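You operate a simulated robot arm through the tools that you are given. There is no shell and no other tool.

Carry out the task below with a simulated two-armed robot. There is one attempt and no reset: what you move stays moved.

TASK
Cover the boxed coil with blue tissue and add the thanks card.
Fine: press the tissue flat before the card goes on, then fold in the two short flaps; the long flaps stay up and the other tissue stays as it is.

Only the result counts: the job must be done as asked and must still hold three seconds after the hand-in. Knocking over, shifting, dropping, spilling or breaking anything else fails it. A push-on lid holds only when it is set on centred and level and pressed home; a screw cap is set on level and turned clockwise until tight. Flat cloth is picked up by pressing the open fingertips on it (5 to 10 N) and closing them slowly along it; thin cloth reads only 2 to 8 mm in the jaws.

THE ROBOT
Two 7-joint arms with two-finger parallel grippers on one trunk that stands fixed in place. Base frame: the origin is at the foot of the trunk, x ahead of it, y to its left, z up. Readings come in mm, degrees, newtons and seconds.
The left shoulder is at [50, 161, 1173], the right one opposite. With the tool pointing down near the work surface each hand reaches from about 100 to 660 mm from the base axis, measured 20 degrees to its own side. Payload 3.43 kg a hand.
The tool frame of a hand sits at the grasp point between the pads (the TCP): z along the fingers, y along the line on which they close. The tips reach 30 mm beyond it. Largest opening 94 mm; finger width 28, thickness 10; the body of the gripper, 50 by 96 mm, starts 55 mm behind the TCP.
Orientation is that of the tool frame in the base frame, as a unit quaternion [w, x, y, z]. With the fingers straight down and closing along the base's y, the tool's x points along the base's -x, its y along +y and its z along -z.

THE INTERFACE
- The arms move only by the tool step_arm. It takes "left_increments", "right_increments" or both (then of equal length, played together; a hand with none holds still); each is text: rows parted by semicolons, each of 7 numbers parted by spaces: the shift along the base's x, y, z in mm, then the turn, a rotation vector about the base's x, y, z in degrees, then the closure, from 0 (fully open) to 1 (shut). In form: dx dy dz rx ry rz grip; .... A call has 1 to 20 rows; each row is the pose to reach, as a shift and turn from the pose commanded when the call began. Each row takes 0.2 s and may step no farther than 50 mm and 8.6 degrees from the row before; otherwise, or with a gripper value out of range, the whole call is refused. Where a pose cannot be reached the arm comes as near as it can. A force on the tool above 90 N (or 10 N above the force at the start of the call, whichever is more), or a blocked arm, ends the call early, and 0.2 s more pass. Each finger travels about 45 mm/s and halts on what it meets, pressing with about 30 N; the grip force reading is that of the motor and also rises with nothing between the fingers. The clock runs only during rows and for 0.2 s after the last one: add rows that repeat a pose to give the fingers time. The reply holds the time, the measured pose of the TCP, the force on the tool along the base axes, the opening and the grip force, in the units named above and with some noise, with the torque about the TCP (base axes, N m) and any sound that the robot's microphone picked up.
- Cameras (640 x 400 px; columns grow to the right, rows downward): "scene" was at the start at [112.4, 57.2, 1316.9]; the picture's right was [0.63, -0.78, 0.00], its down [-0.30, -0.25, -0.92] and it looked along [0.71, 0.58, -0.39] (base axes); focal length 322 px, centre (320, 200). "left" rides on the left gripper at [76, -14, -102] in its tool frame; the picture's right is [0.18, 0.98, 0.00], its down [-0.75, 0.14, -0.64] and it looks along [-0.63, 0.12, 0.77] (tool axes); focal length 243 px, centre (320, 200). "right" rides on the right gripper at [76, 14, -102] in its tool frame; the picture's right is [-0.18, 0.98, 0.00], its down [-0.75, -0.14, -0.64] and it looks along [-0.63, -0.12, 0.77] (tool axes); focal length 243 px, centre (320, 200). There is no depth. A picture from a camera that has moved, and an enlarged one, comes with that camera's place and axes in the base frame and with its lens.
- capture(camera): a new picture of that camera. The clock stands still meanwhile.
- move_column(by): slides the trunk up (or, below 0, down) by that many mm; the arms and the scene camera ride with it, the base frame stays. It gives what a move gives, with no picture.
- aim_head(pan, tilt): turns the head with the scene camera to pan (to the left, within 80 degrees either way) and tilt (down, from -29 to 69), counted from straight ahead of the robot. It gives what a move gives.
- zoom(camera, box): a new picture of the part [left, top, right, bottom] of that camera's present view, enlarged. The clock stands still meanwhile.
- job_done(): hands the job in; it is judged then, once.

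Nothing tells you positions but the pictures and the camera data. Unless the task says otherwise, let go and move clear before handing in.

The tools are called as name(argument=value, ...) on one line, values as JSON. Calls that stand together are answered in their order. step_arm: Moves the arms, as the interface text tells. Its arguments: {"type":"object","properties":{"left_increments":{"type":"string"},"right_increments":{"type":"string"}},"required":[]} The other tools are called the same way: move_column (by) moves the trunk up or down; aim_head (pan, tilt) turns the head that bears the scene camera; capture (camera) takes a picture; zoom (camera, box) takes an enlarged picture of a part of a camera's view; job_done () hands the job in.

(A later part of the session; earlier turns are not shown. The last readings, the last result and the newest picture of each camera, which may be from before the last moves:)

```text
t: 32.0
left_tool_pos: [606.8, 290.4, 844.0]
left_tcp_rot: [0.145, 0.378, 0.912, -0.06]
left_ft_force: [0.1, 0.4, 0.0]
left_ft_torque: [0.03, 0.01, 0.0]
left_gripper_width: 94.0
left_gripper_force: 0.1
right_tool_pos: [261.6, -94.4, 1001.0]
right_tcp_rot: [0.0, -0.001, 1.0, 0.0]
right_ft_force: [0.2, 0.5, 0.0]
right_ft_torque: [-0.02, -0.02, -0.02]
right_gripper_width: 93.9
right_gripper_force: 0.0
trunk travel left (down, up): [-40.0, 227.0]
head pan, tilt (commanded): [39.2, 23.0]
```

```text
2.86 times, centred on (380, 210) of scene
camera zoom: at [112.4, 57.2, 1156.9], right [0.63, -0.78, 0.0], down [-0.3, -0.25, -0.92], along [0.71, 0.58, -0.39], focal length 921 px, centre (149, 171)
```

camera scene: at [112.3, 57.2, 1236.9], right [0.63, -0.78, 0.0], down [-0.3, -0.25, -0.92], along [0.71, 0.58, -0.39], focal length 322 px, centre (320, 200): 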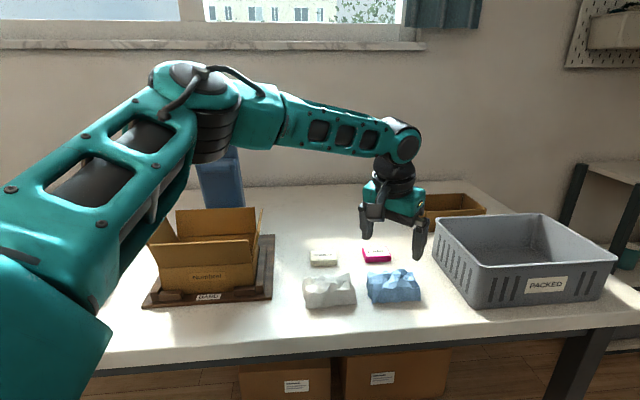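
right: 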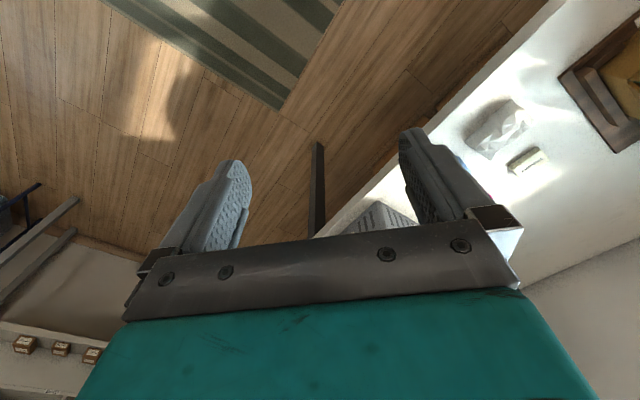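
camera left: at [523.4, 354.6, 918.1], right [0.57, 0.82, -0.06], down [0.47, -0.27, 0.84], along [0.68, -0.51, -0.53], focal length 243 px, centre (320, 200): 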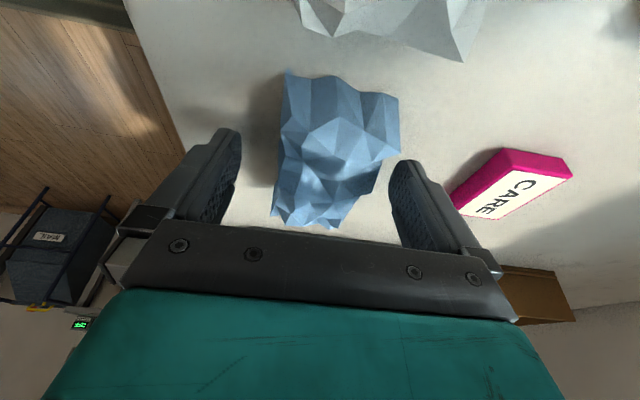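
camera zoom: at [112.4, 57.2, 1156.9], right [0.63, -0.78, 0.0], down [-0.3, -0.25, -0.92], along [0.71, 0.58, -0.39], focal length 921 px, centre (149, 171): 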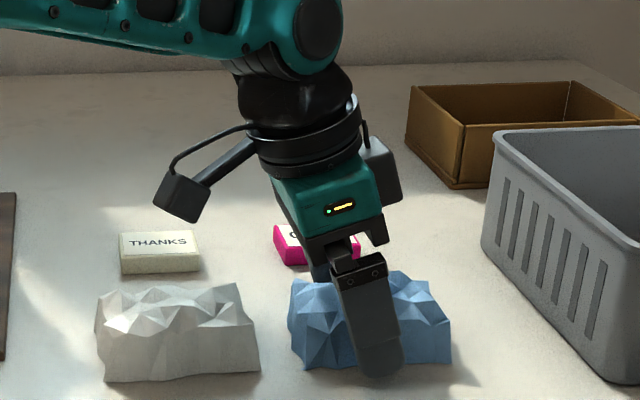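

step_arm(left_increments="1 1 -2 0 0 0 0; 1 1 -4 0 0 0 0; 1 1 -4 0 0 0 0.2; 1 1 -4 0 0 0 0.3; 1 1 -4 0 0 0 0.36; 1 1 -4 0 0 0 0.42; 1 1 -4 0 0 0 0.42; 1 1 -4 0 0 0 0.42")

capture(camera="left")

```text
t: 33.8
left_tool_pos: [608.2, 292.2, 840.5]
left_tcp_rot: [0.144, 0.377, 0.913, -0.06]
left_ft_force: [0.1, -0.2, -0.3]
left_ft_torque: [-0.03, -0.02, -0.02]
left_gripper_width: 60.6
left_gripper_force: 30.3
right_tool_pos: [263.1, -94.8, 1001.4]
right_tcp_rot: [0.0, -0.001, 1.0, -0.001]
right_ft_force: [-0.2, -0.2, -0.1]
right_ft_torque: [-0.01, 0.0, -0.01]
right_gripper_width: 93.7
right_gripper_force: 0.1
trunk travel left (down, up): [-40.0, 227.0]
head pan, tilt (commanded): [39.2, 23.0]
```

```text
taken
camera left: at [524.2, 356.0, 915.2], right [0.57, 0.82, -0.06], down [0.47, -0.27, 0.84], along [0.68, -0.51, -0.53], focal length 243 px, centre (320, 200)
```

left: 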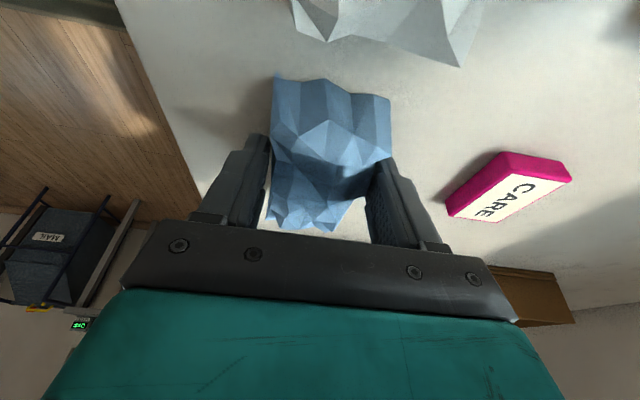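

The jaws hold the tissue at 60.6 mm with 30 N. I'll lift it slowly and check it stays in the grip.

step_arm(left_increments="0 0 5 0 0 0 0.46; 0 0 12 0 0 0 0.46; 0 0 22 0 0 0 0.46; 0 0 35 0 0 0 0.46; 0 0 48 0 0 0 0.46; 0 0 60 0 0 0 0.46; 0 0 60 0 0 0 0.46")

capture(camera="scene")

capture(camera="left")

```text
t: 35.4
left_tool_pos: [609.0, 292.2, 902.8]
left_tcp_rot: [0.145, 0.377, 0.913, -0.059]
left_ft_force: [0.0, 0.2, 0.3]
left_ft_torque: [0.0, 0.01, 0.0]
left_gripper_width: 60.8
left_gripper_force: 29.4
right_tool_pos: [263.2, -94.2, 1000.9]
right_tcp_rot: [0.0, -0.001, 1.0, 0.0]
right_ft_force: [0.2, -0.1, 0.6]
right_ft_torque: [-0.01, 0.01, -0.01]
right_gripper_width: 94.1
right_gripper_force: 0.2
trunk travel left (down, up): [-40.0, 227.0]
head pan, tilt (commanded): [39.2, 23.0]
```

```text
taken
camera scene: at [112.4, 57.2, 1156.9], right [0.63, -0.78, 0.0], down [-0.3, -0.25, -0.92], along [0.71, 0.58, -0.39], focal length 322 px, centre (320, 200)
```

scene: 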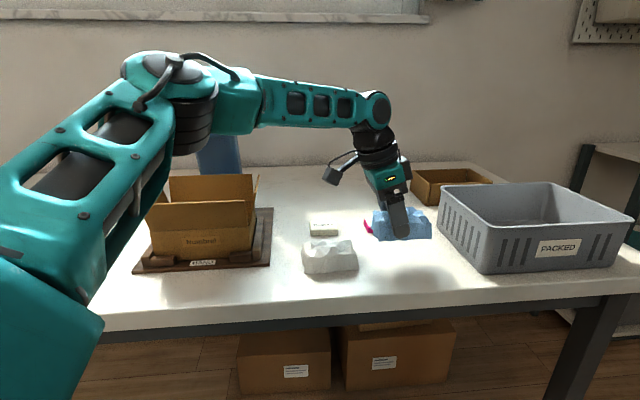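

```text
taken
camera left: at [524.2, 354.5, 976.7], right [0.57, 0.82, -0.06], down [0.47, -0.27, 0.84], along [0.68, -0.51, -0.53], focal length 243 px, centre (320, 200)
```

left: 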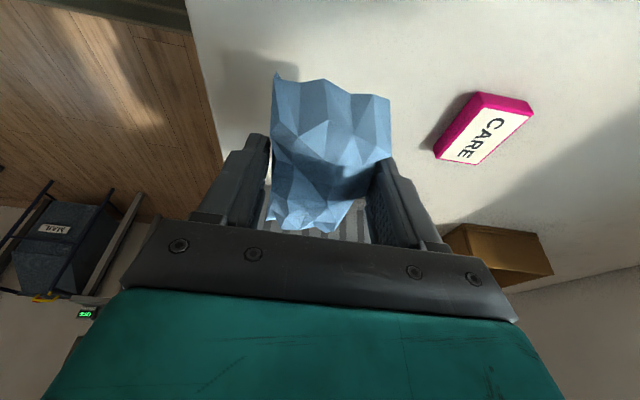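

The tissue is held securely. I'll raise the trunk by 100 mm, then carry it over the carton while reducing the tool tilt to about 8°.

move_column(by=100)

step_arm(left_increments="-17 29 5 0.65 0.65 0 0.46; -34 58 8 1.3 1.3 0 0.46; -52 87 10 1.95 1.95 0 0.46; -69 116 12 2.6 2.6 0 0.46; -87 145 12 3.25 3.25 0 0.46; -104 174 12 3.9 3.9 0 0.46; -122 203 12 4.5 4.5 0 0.46; -139 232 12 5.2 5.2 0 0.46; -157 261 12 5.8 5.8 0 0.46; -174 290 12 6.4 6.4 0 0.46; -185 310 12 6.8 6.8 0 0.46; -191 319 12 7.07 7.07 0 0.46; -191 319 12 7.07 7.07 0 0.46")

capture(camera="scene")

capture(camera="left")

```text
t: 36.8
left_tool_pos: [607.8, 291.1, 1002.6]
left_tcp_rot: [0.145, 0.377, 0.913, -0.06]
left_ft_force: [0.3, 0.3, -0.8]
left_ft_torque: [0.02, -0.04, 0.0]
left_gripper_width: 61.0
left_gripper_force: 30.2
right_tool_pos: [263.3, -93.7, 1101.2]
right_tcp_rot: [0.0, 0.0, 1.0, 0.0]
right_ft_force: [-0.4, 0.6, -0.2]
right_ft_torque: [-0.01, -0.02, -0.02]
right_gripper_width: 94.1
right_gripper_force: 0.1
trunk travel left (down, up): [-140.0, 127.0]
head pan, tilt (commanded): [39.2, 23.0]
```

```text
t: 39.6
left_tool_pos: [416.0, 610.6, 1012.9]
left_tcp_rot: [0.065, 0.382, 0.922, -0.026]
left_ft_force: [-1.0, 0.6, -0.7]
left_ft_torque: [-0.01, 0.02, 0.03]
left_gripper_width: 61.0
left_gripper_force: 29.4
right_tool_pos: [261.7, -93.8, 1100.5]
right_tcp_rot: [0.0, 0.0, 1.0, 0.0]
right_ft_force: [-0.2, -0.4, 1.6]
right_ft_torque: [0.0, -0.03, 0.0]
right_gripper_width: 94.0
right_gripper_force: 0.0
trunk travel left (down, up): [-140.0, 127.0]
head pan, tilt (commanded): [39.2, 23.0]
```

```text
taken
camera scene: at [112.4, 57.2, 1256.9], right [0.63, -0.78, 0.0], down [-0.3, -0.25, -0.92], along [0.71, 0.58, -0.39], focal length 322 px, centre (320, 200)
```

scene: 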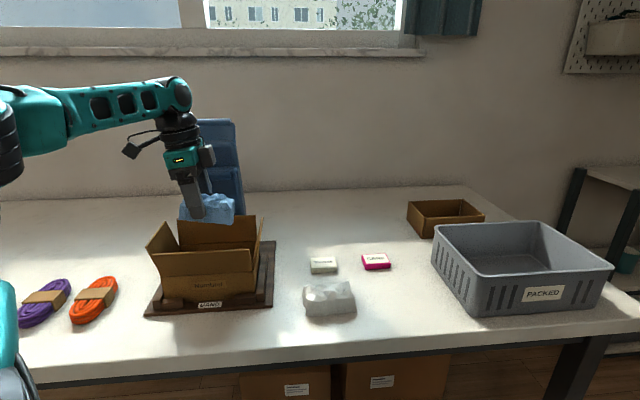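

```text
taken
camera left: at [342.4, 663.5, 1104.7], right [0.57, 0.82, -0.03], down [0.56, -0.36, 0.74], along [0.6, -0.43, -0.67], focal length 243 px, centre (320, 200)
```

left: 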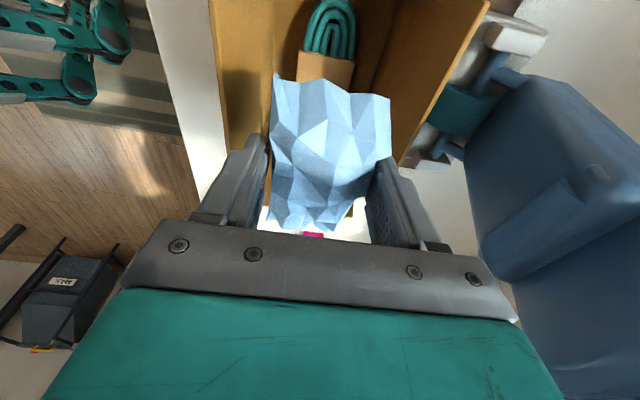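

Tissue is centred over the coil (e.g. coil axis matches within a few mm). I'll lower it into the carton to just above the coil.

step_arm(left_increments="1 0 -15 0 0 0 0.46; 1 0 -30 0 0 0 0.46; 1 0 -45 0 0 0 0.46; 1 0 -60 0 0 0 0.46; 1 0 -75 0 0 0 0.46; 1 0 -88 0 0 0 0.46; 1 0 -100 0 0 0 0.46; 1 0 -108 0 0 0 0.46; 1 0 -108 0 0 0 0.46")

capture(camera="left")

zoom(camera="scene", box=[110, 80, 310, 320])

```text
t: 41.6
left_tool_pos: [418.7, 609.8, 904.9]
left_tcp_rot: [0.065, 0.381, 0.922, -0.027]
left_ft_force: [0.0, -0.6, -0.2]
left_ft_torque: [0.02, 0.03, 0.0]
left_gripper_width: 60.8
left_gripper_force: 29.7
right_tool_pos: [261.8, -93.7, 1102.2]
right_tcp_rot: [0.0, 0.0, 1.0, 0.001]
right_ft_force: [-1.1, -0.2, -0.5]
right_ft_torque: [-0.01, -0.03, -0.01]
right_gripper_width: 94.2
right_gripper_force: 0.0
trunk travel left (down, up): [-140.0, 127.0]
head pan, tilt (commanded): [39.2, 23.0]
```

```text
taken
camera left: at [344.6, 663.4, 997.0], right [0.57, 0.82, -0.03], down [0.56, -0.36, 0.74], along [0.6, -0.43, -0.67], focal length 243 px, centre (320, 200)
```

left: 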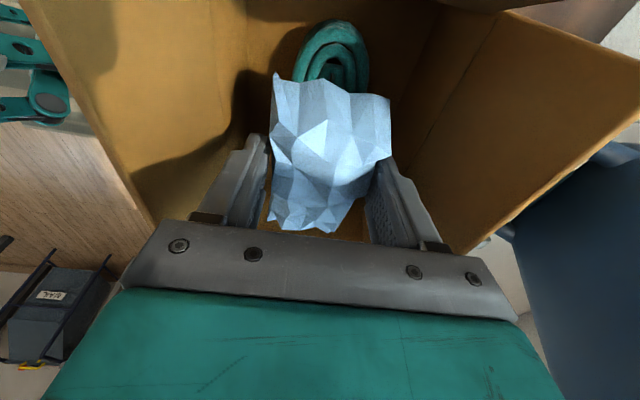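

```text
1.67 times, centred on (210, 200) of scene
camera zoom: at [112.4, 57.2, 1256.9], right [0.63, -0.78, 0.0], down [-0.3, -0.25, -0.92], along [0.71, 0.58, -0.39], focal length 537 px, centre (503, 200)
```

zoom: 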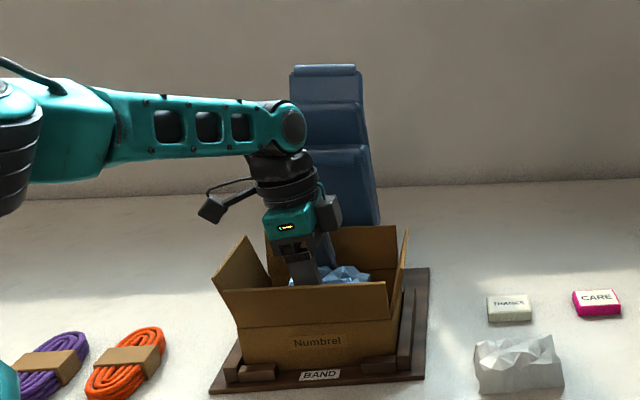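

step_arm(left_increments="-3 3 -3 0 0 0 0.46; -5 5 -7 0 0 0 0.46; -5 5 -10 0 0 0 0.46; -5 5 -13 0 0 0 0.46; -5 5 -13 0 0 0 0.46")

capture(camera="left")

```text
t: 42.8
left_tool_pos: [413.6, 613.9, 892.3]
left_tcp_rot: [0.064, 0.382, 0.922, -0.026]
left_ft_force: [0.4, 0.0, -1.1]
left_ft_torque: [0.01, -0.01, 0.03]
left_gripper_width: 60.8
left_gripper_force: 29.8
right_tool_pos: [261.5, -94.2, 1101.1]
right_tcp_rot: [-0.001, 0.001, 1.0, 0.0]
right_ft_force: [-0.1, 0.0, 0.0]
right_ft_torque: [-0.01, -0.03, -0.01]
right_gripper_width: 93.7
right_gripper_force: 0.0
trunk travel left (down, up): [-140.0, 127.0]
head pan, tilt (commanded): [39.2, 23.0]
```

```text
taken
camera left: at [340.0, 667.9, 984.1], right [0.57, 0.82, -0.03], down [0.56, -0.36, 0.74], along [0.6, -0.43, -0.67], focal length 243 px, centre (320, 200)
```

left: 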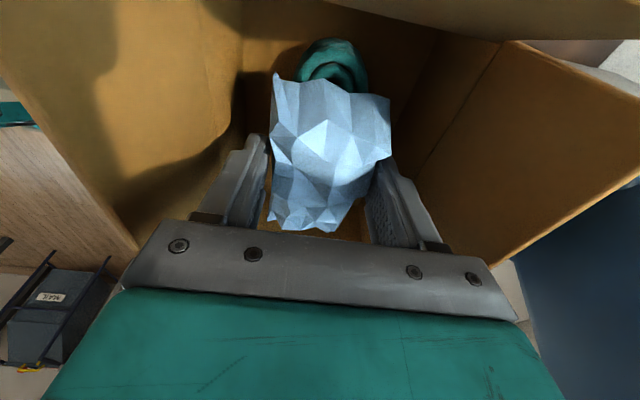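

step_arm(left_increments="0 0 -2 0 0 0 0.46; 0 0 -4 0 0 0 0.46; 0 0 -4 0 0 0 0.46")

step_arm(left_increments="0 0 -2 0 0 0 0.46; 0 0 -4 0 0 0 0.46; 0 0 -4 0 0 0 0.46")

```text
t: 43.6
left_tool_pos: [414.5, 615.1, 889.5]
left_tcp_rot: [0.067, 0.382, 0.921, -0.026]
left_ft_force: [1.8, -0.3, 9.9]
left_ft_torque: [-0.76, -0.31, -0.02]
left_gripper_width: 61.2
left_gripper_force: 30.1
right_tool_pos: [261.8, -94.8, 1101.9]
right_tcp_rot: [0.0, 0.0, 1.0, 0.001]
right_ft_force: [0.0, -0.2, -0.4]
right_ft_torque: [0.04, -0.01, -0.01]
right_gripper_width: 94.0
right_gripper_force: 0.1
trunk travel left (down, up): [-140.0, 127.0]
head pan, tilt (commanded): [39.2, 23.0]
```

```text
t: 44.4
left_tool_pos: [413.9, 613.7, 885.6]
left_tcp_rot: [0.064, 0.382, 0.921, -0.026]
left_ft_force: [-0.3, 0.7, 9.5]
left_ft_torque: [-0.09, -0.71, 0.13]
left_gripper_width: 60.9
left_gripper_force: 29.8
right_tool_pos: [261.6, -94.7, 1102.2]
right_tcp_rot: [0.001, 0.0, 1.0, 0.001]
right_ft_force: [0.4, 0.4, 0.0]
right_ft_torque: [0.01, 0.0, -0.03]
right_gripper_width: 94.0
right_gripper_force: 0.1
trunk travel left (down, up): [-140.0, 127.0]
head pan, tilt (commanded): [39.2, 23.0]
```

step_arm(left_increments="0 0 -2 0 0 0 0.46; 0 0 -4 0 0 0 0.46; 0 0 -4 0 0 0 0.46")

capture(camera="left")

zoom(camera="scene", box=[130, 140, 290, 320])

```text
t: 45.2
left_tool_pos: [412.2, 614.8, 882.3]
left_tcp_rot: [0.064, 0.381, 0.922, -0.027]
left_ft_force: [-0.3, 0.5, 9.6]
left_ft_torque: [-0.42, -0.47, 0.02]
left_gripper_width: 60.6
left_gripper_force: 29.7
right_tool_pos: [262.8, -96.0, 1102.4]
right_tcp_rot: [0.0, 0.0, 1.0, 0.001]
right_ft_force: [0.4, -0.5, 0.0]
right_ft_torque: [-0.01, 0.04, 0.0]
right_gripper_width: 94.1
right_gripper_force: 0.1
trunk travel left (down, up): [-140.0, 127.0]
head pan, tilt (commanded): [39.2, 23.0]
```

```text
taken
camera left: at [338.8, 667.6, 973.6], right [0.57, 0.82, -0.03], down [0.56, -0.36, 0.74], along [0.6, -0.43, -0.67], focal length 243 px, centre (320, 200)
```

left: 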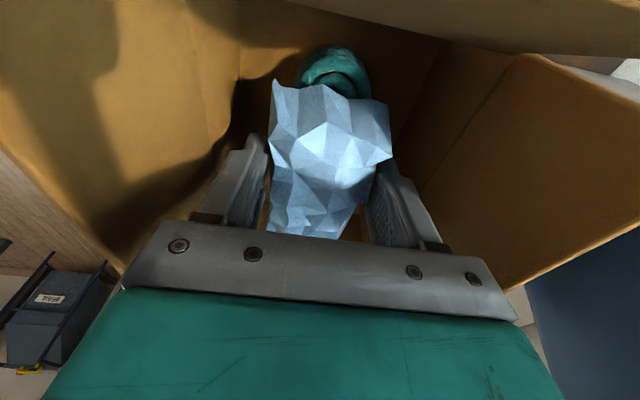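

```text
2.22 times, centred on (210, 230) of scene
camera zoom: at [111.6, 56.3, 1257.1], right [0.63, -0.78, 0.0], down [-0.3, -0.25, -0.92], along [0.71, 0.58, -0.39], focal length 716 px, centre (564, 133)
```

zoom: 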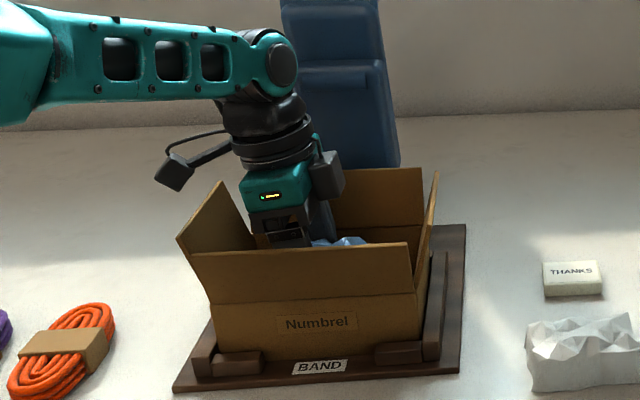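

step_arm(left_increments="0 0 -2 0 0 0 0.46; 0 0 -4 0 0 0 0.46; 0 0 -4 0 0 0 0.46")

```text
t: 46.0
left_tool_pos: [412.3, 615.6, 878.9]
left_tcp_rot: [0.066, 0.381, 0.922, -0.026]
left_ft_force: [-3.6, 2.0, 13.3]
left_ft_torque: [-0.47, -0.48, 0.01]
left_gripper_width: 60.8
left_gripper_force: 30.0
right_tool_pos: [261.3, -95.6, 1102.0]
right_tcp_rot: [0.001, 0.0, 1.0, 0.001]
right_ft_force: [-0.2, -0.6, 0.2]
right_ft_torque: [-0.03, 0.0, -0.02]
right_gripper_width: 93.9
right_gripper_force: 0.0
trunk travel left (down, up): [-140.0, 127.0]
head pan, tilt (commanded): [39.2, 23.0]
```

The tissue rests on the coil (about 10–13 N). I'll open the jaws gently and rise straight up.

step_arm(left_increments="0 0 1 0 0 0 0.4; 0 0 1 0 0 0 0.34; 0 0 1 0 0 0 0.28; 0 0 1 0 0 0 0.22; 0 0 1 0 0 0 0.2; 0 0 1 0 0 0 0.2")

capture(camera="left")

```text
t: 47.4
left_tool_pos: [413.8, 615.7, 877.5]
left_tcp_rot: [0.064, 0.381, 0.922, -0.027]
left_ft_force: [0.0, -0.5, 0.3]
left_ft_torque: [-0.01, -0.01, -0.02]
left_gripper_width: 75.2
left_gripper_force: 0.0
right_tool_pos: [262.0, -94.4, 1100.5]
right_tcp_rot: [-0.001, 0.0, 1.0, 0.0]
right_ft_force: [0.3, -0.5, -0.3]
right_ft_torque: [0.01, 0.02, 0.0]
right_gripper_width: 94.1
right_gripper_force: 0.1
trunk travel left (down, up): [-140.0, 127.0]
head pan, tilt (commanded): [39.2, 23.0]
```

```text
taken
camera left: at [339.7, 668.3, 970.0], right [0.57, 0.82, -0.03], down [0.56, -0.36, 0.74], along [0.6, -0.43, -0.67], focal length 243 px, centre (320, 200)
```

left: 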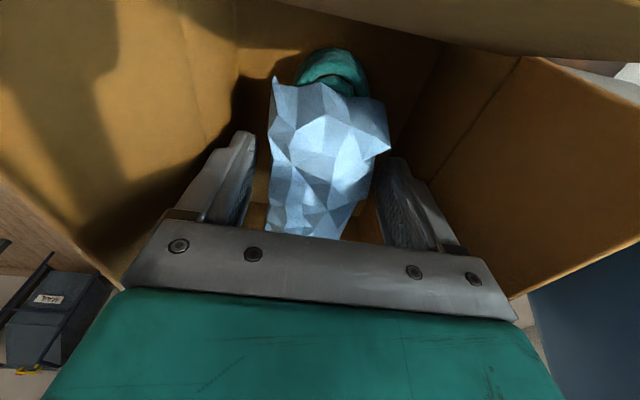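

step_arm(left_increments="0 0 6 0 0 0 0.2; 0 0 14 0 0 0 0.2; 0 0 26 0 0 0 0.2; 0 0 42 0 0 0 0.2; 0 0 60 0 0 0 0.2; 0 0 80 0 0 0 0.2; 0 0 100 0 0 0 0.2; 0 0 120 0 0 0 0.2; 0 0 120 0 0 0 0.2")

capture(camera="left")

zoom(camera="scene", box=[130, 100, 290, 320])

```text
t: 49.4
left_tool_pos: [413.4, 615.3, 998.5]
left_tcp_rot: [0.065, 0.38, 0.922, -0.026]
left_ft_force: [1.1, 0.3, 0.1]
left_ft_torque: [0.0, 0.01, 0.0]
left_gripper_width: 75.3
left_gripper_force: 0.0
right_tool_pos: [261.9, -92.8, 1101.6]
right_tcp_rot: [-0.001, -0.001, 1.0, 0.0]
right_ft_force: [0.6, -0.8, 0.8]
right_ft_torque: [0.01, 0.03, -0.01]
right_gripper_width: 94.2
right_gripper_force: 0.0
trunk travel left (down, up): [-140.0, 127.0]
head pan, tilt (commanded): [39.2, 23.0]
```

```text
taken
camera left: at [339.7, 667.9, 1089.4], right [0.57, 0.82, -0.03], down [0.56, -0.36, 0.74], along [0.6, -0.43, -0.67], focal length 243 px, centre (320, 200)
```

left: 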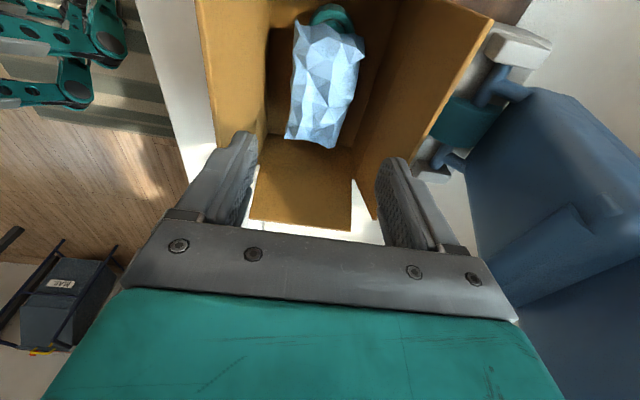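

```text
1.82 times, centred on (210, 210) of scene
camera zoom: at [112.4, 57.3, 1256.9], right [0.63, -0.78, 0.0], down [-0.3, -0.25, -0.92], along [0.71, 0.58, -0.39], focal length 586 px, centre (520, 182)
```

zoom: 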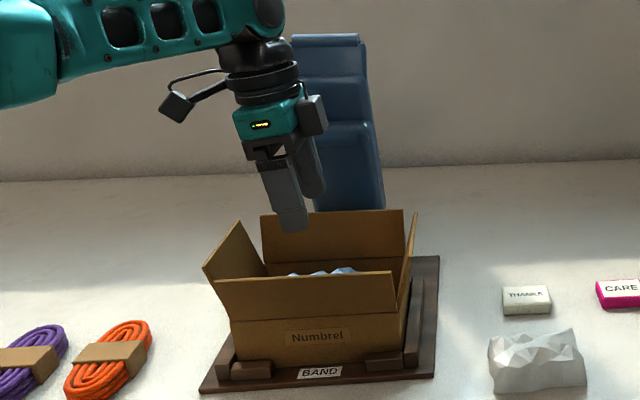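

The tissue lies on the coil, centred around (418, 613). Now I'll make the tool vertical, close the fingers and come down for pressing it flat.

step_arm(left_increments="2 -1 0 2.83 2.83 0 0.5; 4 -3 0 5.66 5.66 0 0.8; 4 -3 0 5.66 5.66 0 1; 4 -3 0 5.66 5.66 0 1; 4 -3 -20 5.66 5.66 0 1; 4 -3 -40 5.66 5.66 0 1; 4 -3 -60 5.66 5.66 0 1; 4 -3 -75 5.66 5.66 0 1; 4 -3 -75 5.66 5.66 0 1")

capture(camera="left")

```text
t: 51.4
left_tool_pos: [417.6, 612.4, 922.2]
left_tcp_rot: [0.0, 0.382, 0.924, 0.0]
left_ft_force: [0.3, 0.2, -0.4]
left_ft_torque: [-0.01, 0.01, 0.01]
left_gripper_width: 0.0
left_gripper_force: 29.6
right_tool_pos: [263.0, -94.6, 1101.7]
right_tcp_rot: [0.0, 0.001, 1.0, 0.001]
right_ft_force: [1.0, 0.6, 0.0]
right_ft_torque: [0.0, 0.03, 0.0]
right_gripper_width: 94.0
right_gripper_force: 0.1
trunk travel left (down, up): [-140.0, 127.0]
head pan, tilt (commanded): [39.2, 23.0]
```

```text
taken
camera left: at [353.8, 655.3, 1025.7], right [0.56, 0.83, 0.0], down [0.63, -0.43, 0.64], along [0.53, -0.36, -0.77], focal length 243 px, centre (320, 200)
```

left: 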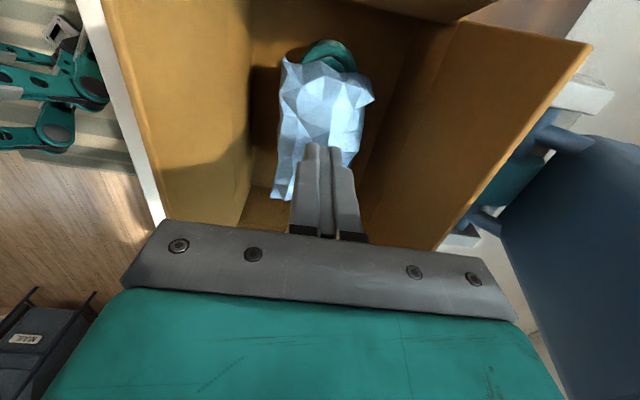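

step_arm(left_increments="0 0 -3 0 0 0 1; 0 0 -6 0 0 0 1; 0 0 -9 0 0 0 1; 0 0 -12 0 0 0 1; 0 0 -12 0 0 0 1")

step_arm(left_increments="0 0 -3 0 0 0 1; 0 0 -6 0 0 0 1; 0 0 -8 0 0 0 1; 0 0 -8 0 0 0 1")

```text
t: 52.6
left_tool_pos: [417.3, 611.6, 910.5]
left_tcp_rot: [0.0, 0.381, 0.924, -0.001]
left_ft_force: [-0.6, -0.4, 0.0]
left_ft_torque: [0.03, -0.01, 0.02]
left_gripper_width: 0.0
left_gripper_force: 29.4
right_tool_pos: [262.4, -94.0, 1101.9]
right_tcp_rot: [0.0, 0.0, 1.0, 0.0]
right_ft_force: [-1.0, -0.4, 0.0]
right_ft_torque: [0.02, 0.01, -0.03]
right_gripper_width: 94.1
right_gripper_force: 0.1
trunk travel left (down, up): [-140.0, 127.0]
head pan, tilt (commanded): [39.2, 23.0]
```

```text
t: 53.6
left_tool_pos: [419.0, 611.2, 902.7]
left_tcp_rot: [0.0, 0.383, 0.924, 0.0]
left_ft_force: [0.3, 1.4, 0.4]
left_ft_torque: [0.03, -0.03, -0.01]
left_gripper_width: 0.2
left_gripper_force: 29.8
right_tool_pos: [262.6, -94.5, 1102.9]
right_tcp_rot: [0.0, 0.0, 1.0, 0.0]
right_ft_force: [-0.5, -0.4, -0.9]
right_ft_torque: [-0.03, 0.01, 0.0]
right_gripper_width: 94.0
right_gripper_force: 0.1
trunk travel left (down, up): [-140.0, 127.0]
head pan, tilt (commanded): [39.2, 23.0]
```

step_arm(left_increments="0 0 -2 0 0 0 1; 0 0 -4 0 0 0 1; 0 0 -6 0 0 0 1; 0 0 -6 0 0 0 1")

capture(camera="left")

```text
t: 54.6
left_tool_pos: [417.7, 611.7, 896.3]
left_tcp_rot: [0.0, 0.381, 0.925, 0.0]
left_ft_force: [-1.1, 0.7, 0.0]
left_ft_torque: [0.01, 0.0, 0.05]
left_gripper_width: 0.0
left_gripper_force: 29.9
right_tool_pos: [261.9, -93.7, 1101.4]
right_tcp_rot: [0.0, -0.001, 1.0, -0.001]
right_ft_force: [0.2, 0.5, 0.5]
right_ft_torque: [0.0, 0.01, -0.02]
right_gripper_width: 94.1
right_gripper_force: 0.1
trunk travel left (down, up): [-140.0, 127.0]
head pan, tilt (commanded): [39.2, 23.0]
```

```text
taken
camera left: at [353.6, 655.4, 999.8], right [0.56, 0.83, 0.0], down [0.63, -0.43, 0.64], along [0.53, -0.36, -0.77], focal length 243 px, centre (320, 200)
```

left: 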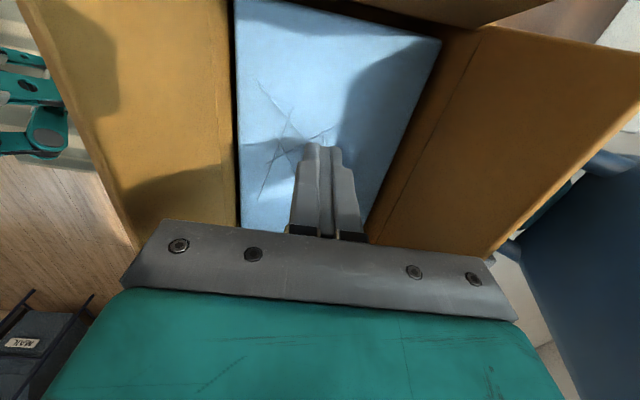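

The tissue has spread into a flat blue sheet filling the carton. I'll rise and inspect it.

step_arm(left_increments="0 0 10 0 0 0 1; 0 0 30 0 0 0 1; 0 0 60 0 0 0 1; 0 0 90 0 0 0 1; 0 0 110 0 0 0 1; -20 20 130 0 0 0 1; -20 20 130 0 0 0 1")

capture(camera="left")

zoom(camera="scene", box=[130, 190, 290, 320])

```text
t: 56.2
left_tool_pos: [397.1, 634.1, 1028.5]
left_tcp_rot: [0.0, 0.383, 0.924, 0.0]
left_ft_force: [0.1, 0.4, -0.3]
left_ft_torque: [-0.03, -0.01, -0.04]
left_gripper_width: 0.2
left_gripper_force: 30.6
right_tool_pos: [263.1, -94.4, 1102.0]
right_tcp_rot: [-0.001, 0.0, 1.0, 0.0]
right_ft_force: [0.5, 0.2, 0.1]
right_ft_torque: [-0.01, 0.03, 0.0]
right_gripper_width: 94.0
right_gripper_force: 0.1
trunk travel left (down, up): [-140.0, 127.0]
head pan, tilt (commanded): [39.2, 23.0]
```

```text
taken
camera left: at [333.0, 677.0, 1131.2], right [0.56, 0.83, 0.0], down [0.63, -0.43, 0.64], along [0.53, -0.36, -0.77], focal length 243 px, centre (320, 200)
```

left: 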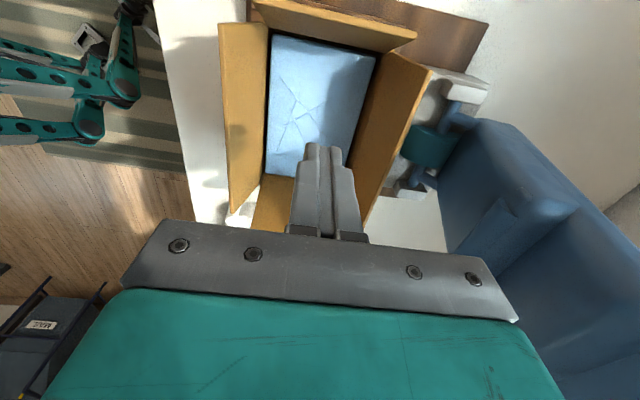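

```text
3.08 times, centred on (210, 255) of scene
camera zoom: at [112.3, 57.3, 1256.9], right [0.63, -0.78, 0.0], down [-0.3, -0.25, -0.92], along [0.71, 0.58, -0.39], focal length 992 px, centre (658, 31)
```

zoom: 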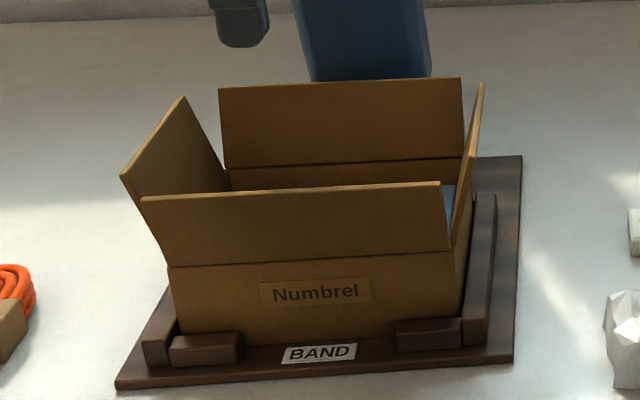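

Tissue is now flat and all four flaps still stand. Next I move toward the THANKS card, turning the hand so the jaws close along the card's long side.

step_arm(left_increments="10 -20 0 0 0 8 1; 20 -40 0 0 0 16 0.8; 30 -60 0 0 0 24 0.6; 40 -80 0 0 0 32 0.4; 50 -100 0 0 0 40 0.2; 60 -120 0 0 0 48 0; 70 -140 0 0 0 56 0; 80 -160 0 0 0 64 0; 90 -180 0 0 0 72 0; 100 -200 0 0 0 80 0; 110 -210 0 0 0 88 0; 115 -215 0 0 0 90 0; 115 -215 0 0 0 90 0")

move_column(by=-100)

capture(camera="left")

capture(camera="scene")

```text
t: 59.0
left_tool_pos: [513.2, 416.9, 1026.2]
left_tcp_rot: [0.0, -0.383, 0.924, 0.001]
left_ft_force: [-0.2, -0.3, 0.6]
left_ft_torque: [0.0, -0.01, -0.03]
left_gripper_width: 94.0
left_gripper_force: 0.0
right_tool_pos: [262.1, -94.6, 1102.3]
right_tcp_rot: [0.001, 0.0, 1.0, 0.0]
right_ft_force: [0.0, 0.5, 0.2]
right_ft_torque: [-0.01, -0.02, 0.01]
right_gripper_width: 94.1
right_gripper_force: 0.1
trunk travel left (down, up): [-140.0, 127.0]
head pan, tilt (commanded): [39.2, 23.0]
```

```text
t: 60.3
left_tool_pos: [513.9, 416.1, 927.0]
left_tcp_rot: [0.0, -0.384, 0.923, 0.0]
left_ft_force: [-0.4, 0.1, -0.3]
left_ft_torque: [0.0, -0.02, 0.0]
left_gripper_width: 94.2
left_gripper_force: 0.0
right_tool_pos: [261.5, -94.7, 1002.4]
right_tcp_rot: [0.0, 0.0, 1.0, 0.001]
right_ft_force: [0.4, -0.2, 0.6]
right_ft_torque: [-0.02, -0.01, 0.01]
right_gripper_width: 94.0
right_gripper_force: 0.1
trunk travel left (down, up): [-40.0, 227.0]
head pan, tilt (commanded): [39.2, 23.0]
```

```text
taken
camera left: at [469.0, 352.3, 1029.8], right [-0.83, 0.56, 0.0], down [0.43, 0.63, 0.64], along [0.36, 0.53, -0.77], focal length 243 px, centre (320, 200)
```

left: 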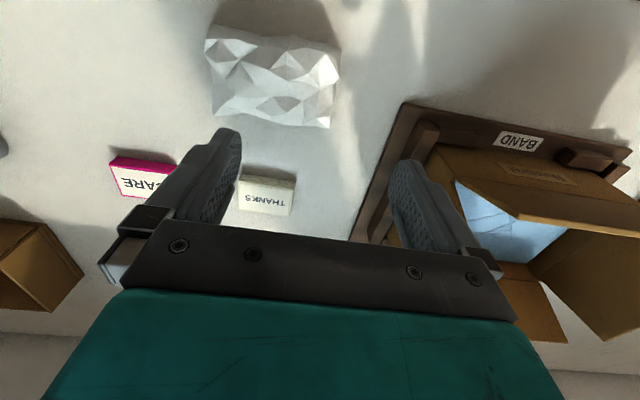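

```text
taken
camera scene: at [112.3, 57.2, 1157.0], right [0.63, -0.78, 0.0], down [-0.3, -0.25, -0.92], along [0.71, 0.58, -0.39], focal length 322 px, centre (320, 200)
```

scene: 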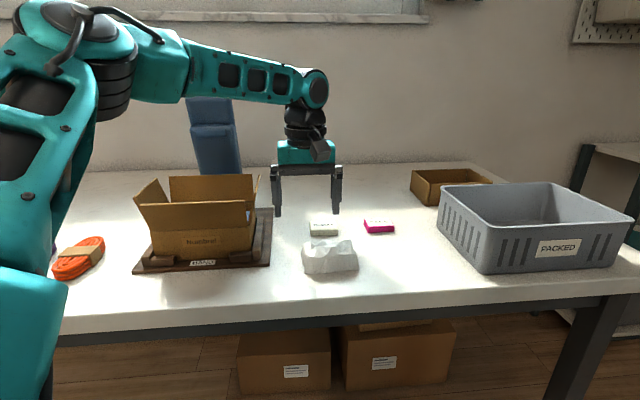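

zoom(camera="left", box=[200, 140, 360, 240])

```text
4.00 times, centred on (280, 190) of left
camera zoom: at [469.0, 352.3, 1029.8], right [-0.83, 0.56, 0.0], down [0.43, 0.63, 0.64], along [0.36, 0.53, -0.77], focal length 970 px, centre (480, 240)
```

zoom: 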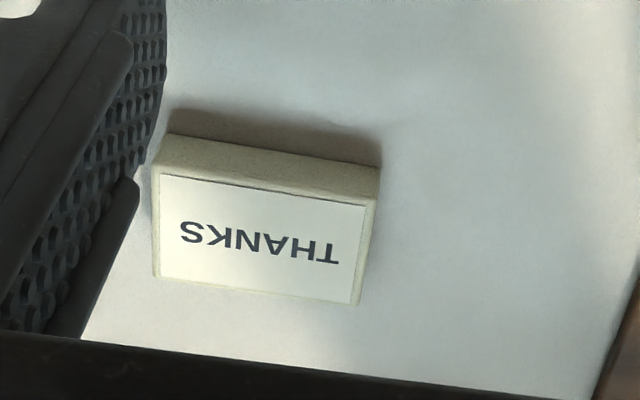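

THANKS card fixed at centre (620, 463), 60 × 40 mm, top ≈ 818, table ≈ 801. I'll extend over it with 17° forward tilt, still above it.

step_arm(left_increments="20 8 -2 4 -4 0 0; 40 16 -5 8 -8 0 0; 60 24 -10 12 -12 0 0; 80 32 -20 12 -12 0 0; 101 41 -35 12 -12 0 0; 101 41 -42 12 -12 0 0; 101 41 -42 12 -12 0 0")

capture(camera="left")

zoom(camera="scene", box=[240, 100, 440, 290])

```text
t: 61.9
left_tool_pos: [616.4, 459.1, 883.7]
left_tcp_rot: [0.136, -0.379, 0.914, 0.056]
left_ft_force: [-1.4, -0.2, 0.1]
left_ft_torque: [0.02, 0.04, 0.01]
left_gripper_width: 94.0
left_gripper_force: 0.0
right_tool_pos: [261.9, -93.9, 1002.4]
right_tcp_rot: [0.0, 0.0, 1.0, -0.001]
right_ft_force: [0.8, -0.3, -0.2]
right_ft_torque: [-0.01, 0.02, -0.02]
right_gripper_width: 93.8
right_gripper_force: 0.0
trunk travel left (down, up): [-40.0, 227.0]
head pan, tilt (commanded): [39.2, 23.0]
```

```text
taken
camera left: at [552.0, 375.4, 960.4], right [-0.82, 0.57, -0.05], down [0.28, 0.48, 0.83], along [0.5, 0.67, -0.55], focal length 243 px, centre (320, 200)
```

left: 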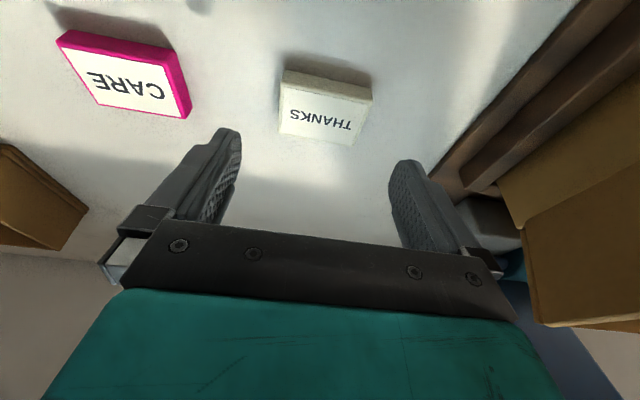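

```text
2.11 times, centred on (340, 195) of scene
camera zoom: at [112.3, 57.2, 1156.9], right [0.63, -0.78, 0.0], down [-0.3, -0.25, -0.92], along [0.71, 0.58, -0.39], focal length 678 px, centre (278, 210)
```

zoom: 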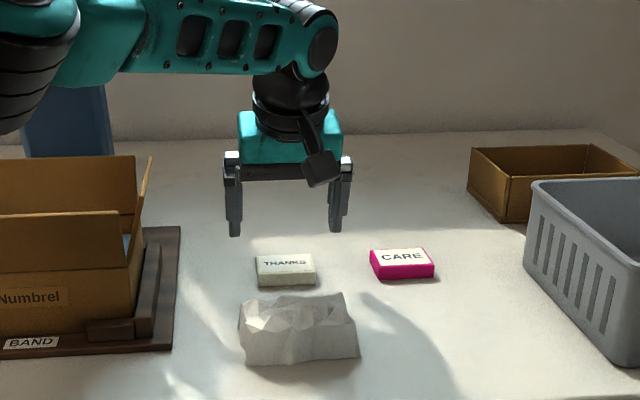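

step_arm(left_increments="-2 -2 -12 0 0 0 0; -2 -2 -24 0 0 0 0; -2 -2 -34 0 0 0 0; -2 -2 -41 0 0 0 0; -2 -2 -44 0 0 0 0; -2 -2 -44 0 0 0 0")

capture(camera="left")

zoom(camera="scene", box=[270, 150, 410, 260])

```text
t: 63.3
left_tool_pos: [612.5, 455.4, 840.7]
left_tcp_rot: [0.137, -0.378, 0.914, 0.056]
left_ft_force: [0.7, 1.1, -0.5]
left_ft_torque: [0.04, -0.02, -0.01]
left_gripper_width: 94.0
left_gripper_force: 0.1
right_tool_pos: [262.3, -93.6, 1001.0]
right_tcp_rot: [0.0, -0.001, 1.0, 0.0]
right_ft_force: [0.4, 0.1, 0.3]
right_ft_torque: [0.0, -0.01, 0.01]
right_gripper_width: 93.8
right_gripper_force: 0.1
trunk travel left (down, up): [-40.0, 227.0]
head pan, tilt (commanded): [39.2, 23.0]
```

```text
taken
camera left: at [549.2, 372.9, 916.8], right [-0.82, 0.57, -0.05], down [0.28, 0.48, 0.83], along [0.5, 0.67, -0.55], focal length 243 px, centre (320, 200)
```

left: 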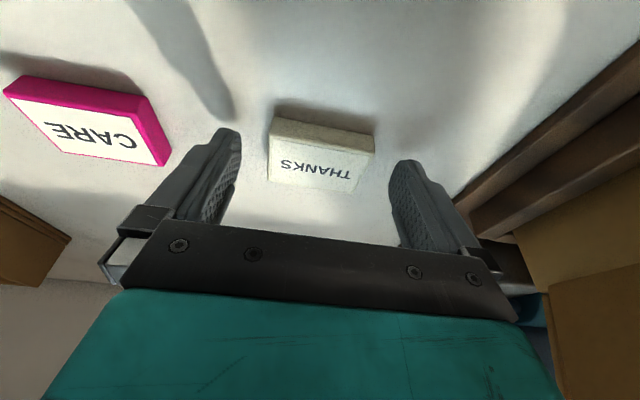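

```text
3.64 times, centred on (340, 205) of scene
camera zoom: at [112.4, 57.2, 1156.9], right [0.63, -0.78, 0.0], down [-0.3, -0.25, -0.92], along [0.71, 0.58, -0.39], focal length 1172 px, centre (247, 182)
```

zoom: 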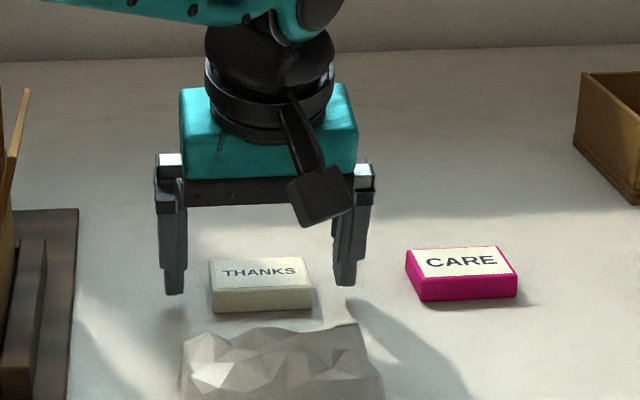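

step_arm(left_increments="0.5 0.5 -2 0 0 0 0; 0.5 0.5 -4 0 0 0 0; 0.5 0.5 -4 0 0 0 0")

```text
t: 64.1
left_tool_pos: [612.6, 456.6, 835.6]
left_tcp_rot: [0.137, -0.38, 0.913, 0.057]
left_ft_force: [-0.2, 0.5, 0.1]
left_ft_torque: [-0.02, 0.03, 0.0]
left_gripper_width: 93.9
left_gripper_force: 0.0
right_tool_pos: [262.4, -94.2, 1001.3]
right_tcp_rot: [0.0, 0.0, 1.0, -0.001]
right_ft_force: [-0.6, -0.3, 0.0]
right_ft_torque: [-0.01, 0.01, -0.01]
right_gripper_width: 94.0
right_gripper_force: 0.1
trunk travel left (down, up): [-40.0, 227.0]
head pan, tilt (commanded): [39.2, 23.0]
```

step_arm(left_increments="0 0 0 0 0 0 0.15; 0 0 0 0 0 0 0.25; 0 0 0 0 0 0 0.31; 0 0 0 0 0 0 0.35; 0 0 0 0 0 0 0.4; 0 0 0 0 0 0 0.42; 0 0 0 0 0 0 0.42")

capture(camera="left")

```text
t: 65.7
left_tool_pos: [612.7, 455.7, 836.4]
left_tcp_rot: [0.136, -0.379, 0.914, 0.057]
left_ft_force: [-0.5, 0.7, 0.3]
left_ft_torque: [0.01, -0.01, 0.01]
left_gripper_width: 60.5
left_gripper_force: 30.2
right_tool_pos: [261.7, -94.4, 1002.1]
right_tcp_rot: [0.0, 0.001, 1.0, 0.0]
right_ft_force: [0.1, -0.1, 0.8]
right_ft_torque: [0.02, 0.0, 0.0]
right_gripper_width: 93.9
right_gripper_force: 0.1
trunk travel left (down, up): [-40.0, 227.0]
head pan, tilt (commanded): [39.2, 23.0]
```

```text
taken
camera left: at [550.0, 373.3, 912.9], right [-0.82, 0.57, -0.05], down [0.28, 0.48, 0.83], along [0.5, 0.67, -0.55], focal length 243 px, centre (320, 200)
```

left: 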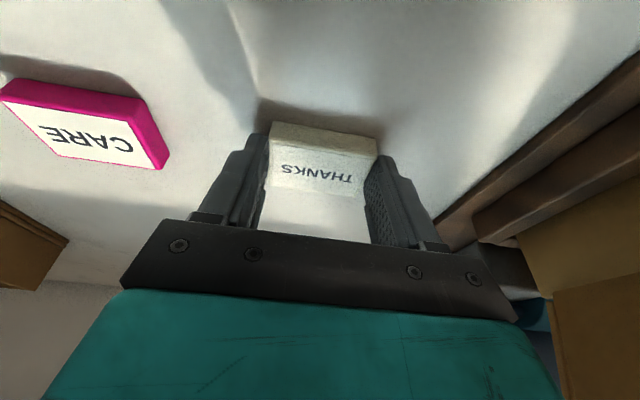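

Card gripped at 60.5 mm. I'll lift it slowly and verify it stays held and level.

step_arm(left_increments="0 0 4 0 0 0 0.45; 0 0 10 0 0 0 0.45; 0 0 20 0 0 0 0.45; 0 0 35 0 0 0 0.45; 0 0 50 0 0 0 0.45; 0 0 65 0 0 0 0.45; 0 0 65 0 0 0 0.45")

capture(camera="left")

zoom(camera="scene", box=[240, 100, 440, 290])

```text
t: 67.3
left_tool_pos: [612.8, 455.6, 901.9]
left_tcp_rot: [0.136, -0.377, 0.914, 0.056]
left_ft_force: [0.5, 0.8, -0.1]
left_ft_torque: [0.03, -0.05, 0.0]
left_gripper_width: 60.7
left_gripper_force: 29.9
right_tool_pos: [263.4, -93.1, 1001.3]
right_tcp_rot: [-0.001, 0.0, 1.0, 0.0]
right_ft_force: [0.1, -0.6, 0.0]
right_ft_torque: [0.01, -0.03, -0.03]
right_gripper_width: 93.9
right_gripper_force: 0.0
trunk travel left (down, up): [-40.0, 227.0]
head pan, tilt (commanded): [39.2, 23.0]
```

```text
taken
camera left: at [550.5, 372.6, 978.4], right [-0.82, 0.57, -0.05], down [0.28, 0.48, 0.83], along [0.5, 0.67, -0.55], focal length 243 px, centre (320, 200)
```

left: 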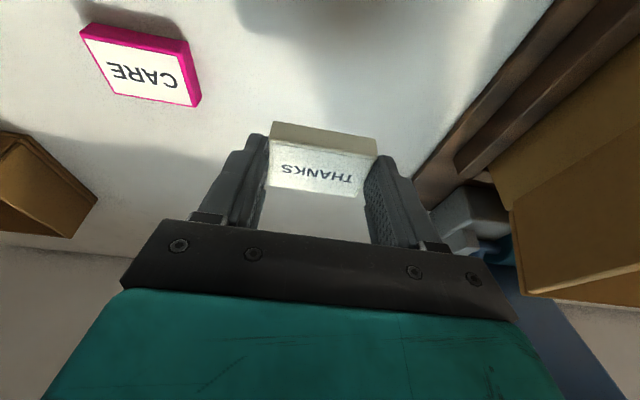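

```text
2.11 times, centred on (340, 195) of scene
camera zoom: at [112.4, 57.2, 1156.9], right [0.63, -0.78, 0.0], down [-0.3, -0.25, -0.92], along [0.71, 0.58, -0.39], focal length 678 px, centre (278, 210)
```

zoom: 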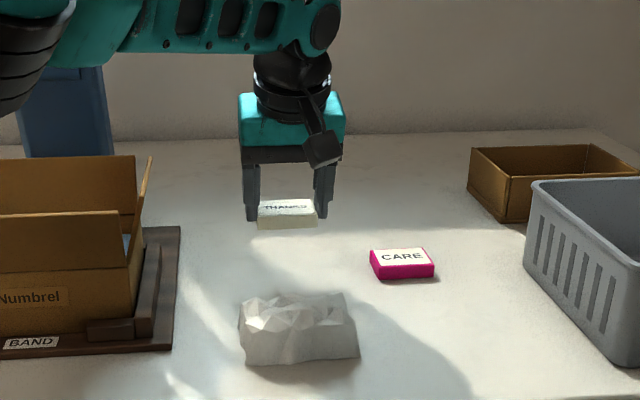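

Card held level. I'll raise the trunk, then carry it over the carton centre with the tilt reduced to about 9°.

move_column(by=100)

step_arm(left_increments="-20 15 4 -0.6 0.6 0 0.45; -42 33 8 -1.2 1.2 0 0.45; -65 51 10 -1.9 1.9 0 0.45; -88 69 10 -2.6 2.6 0 0.45; -110 86 10 -3.3 3.3 0 0.45; -132 103 10 -4 4 0 0.45; -154 120 10 -4.6 4.6 0 0.45; -174 136 10 -5.2 5.2 0 0.45; -191.6 149.5 10 -5.66 5.66 0 0.45; -191.6 149.5 10 -5.66 5.66 0 0.45")

capture(camera="left")

capture(camera="scene")

```text
t: 68.6
left_tool_pos: [614.3, 456.2, 1001.6]
left_tcp_rot: [0.136, -0.379, 0.914, 0.057]
left_ft_force: [-0.2, 0.0, 0.0]
left_ft_torque: [0.01, 0.02, -0.02]
left_gripper_width: 60.4
left_gripper_force: 30.1
right_tool_pos: [262.3, -94.0, 1101.1]
right_tcp_rot: [-0.001, 0.0, 1.0, 0.001]
right_ft_force: [-0.4, -0.6, 0.2]
right_ft_torque: [0.01, -0.01, 0.04]
right_gripper_width: 94.2
right_gripper_force: 0.0
trunk travel left (down, up): [-140.0, 127.0]
head pan, tilt (commanded): [39.2, 23.0]
```

```text
t: 70.8
left_tool_pos: [423.1, 605.1, 1013.2]
left_tcp_rot: [0.073, -0.381, 0.921, 0.03]
left_ft_force: [0.1, 0.1, -0.2]
left_ft_torque: [0.01, 0.0, 0.01]
left_gripper_width: 60.3
left_gripper_force: 30.0
right_tool_pos: [262.0, -93.0, 1100.6]
right_tcp_rot: [0.0, 0.0, 1.0, 0.0]
right_ft_force: [0.2, -1.1, 0.0]
right_ft_torque: [0.02, 0.01, 0.02]
right_gripper_width: 94.1
right_gripper_force: 0.1
trunk travel left (down, up): [-140.0, 127.0]
head pan, tilt (commanded): [39.2, 23.0]
```

```text
taken
camera left: at [367.9, 530.2, 1101.8], right [-0.82, 0.57, -0.03], down [0.35, 0.56, 0.75], along [0.44, 0.61, -0.66], focal length 243 px, centre (320, 200)
```

left: 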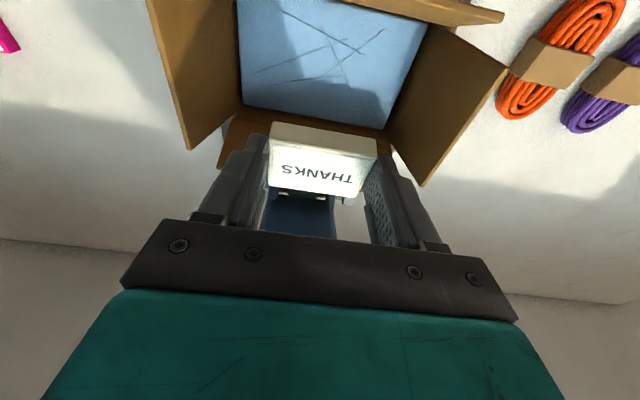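

```text
taken
camera scene: at [112.4, 57.2, 1256.9], right [0.63, -0.78, 0.0], down [-0.3, -0.25, -0.92], along [0.71, 0.58, -0.39], focal length 322 px, centre (320, 200)
```

scene: 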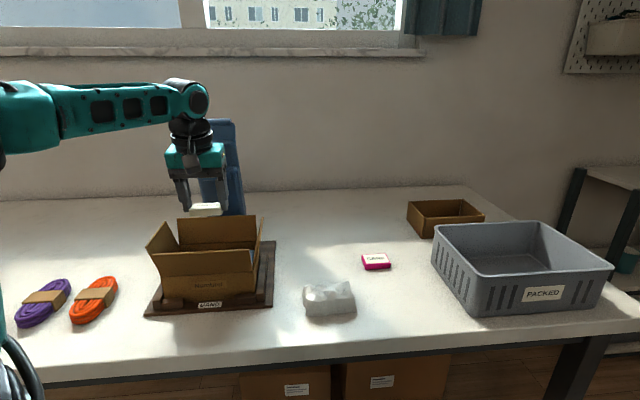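

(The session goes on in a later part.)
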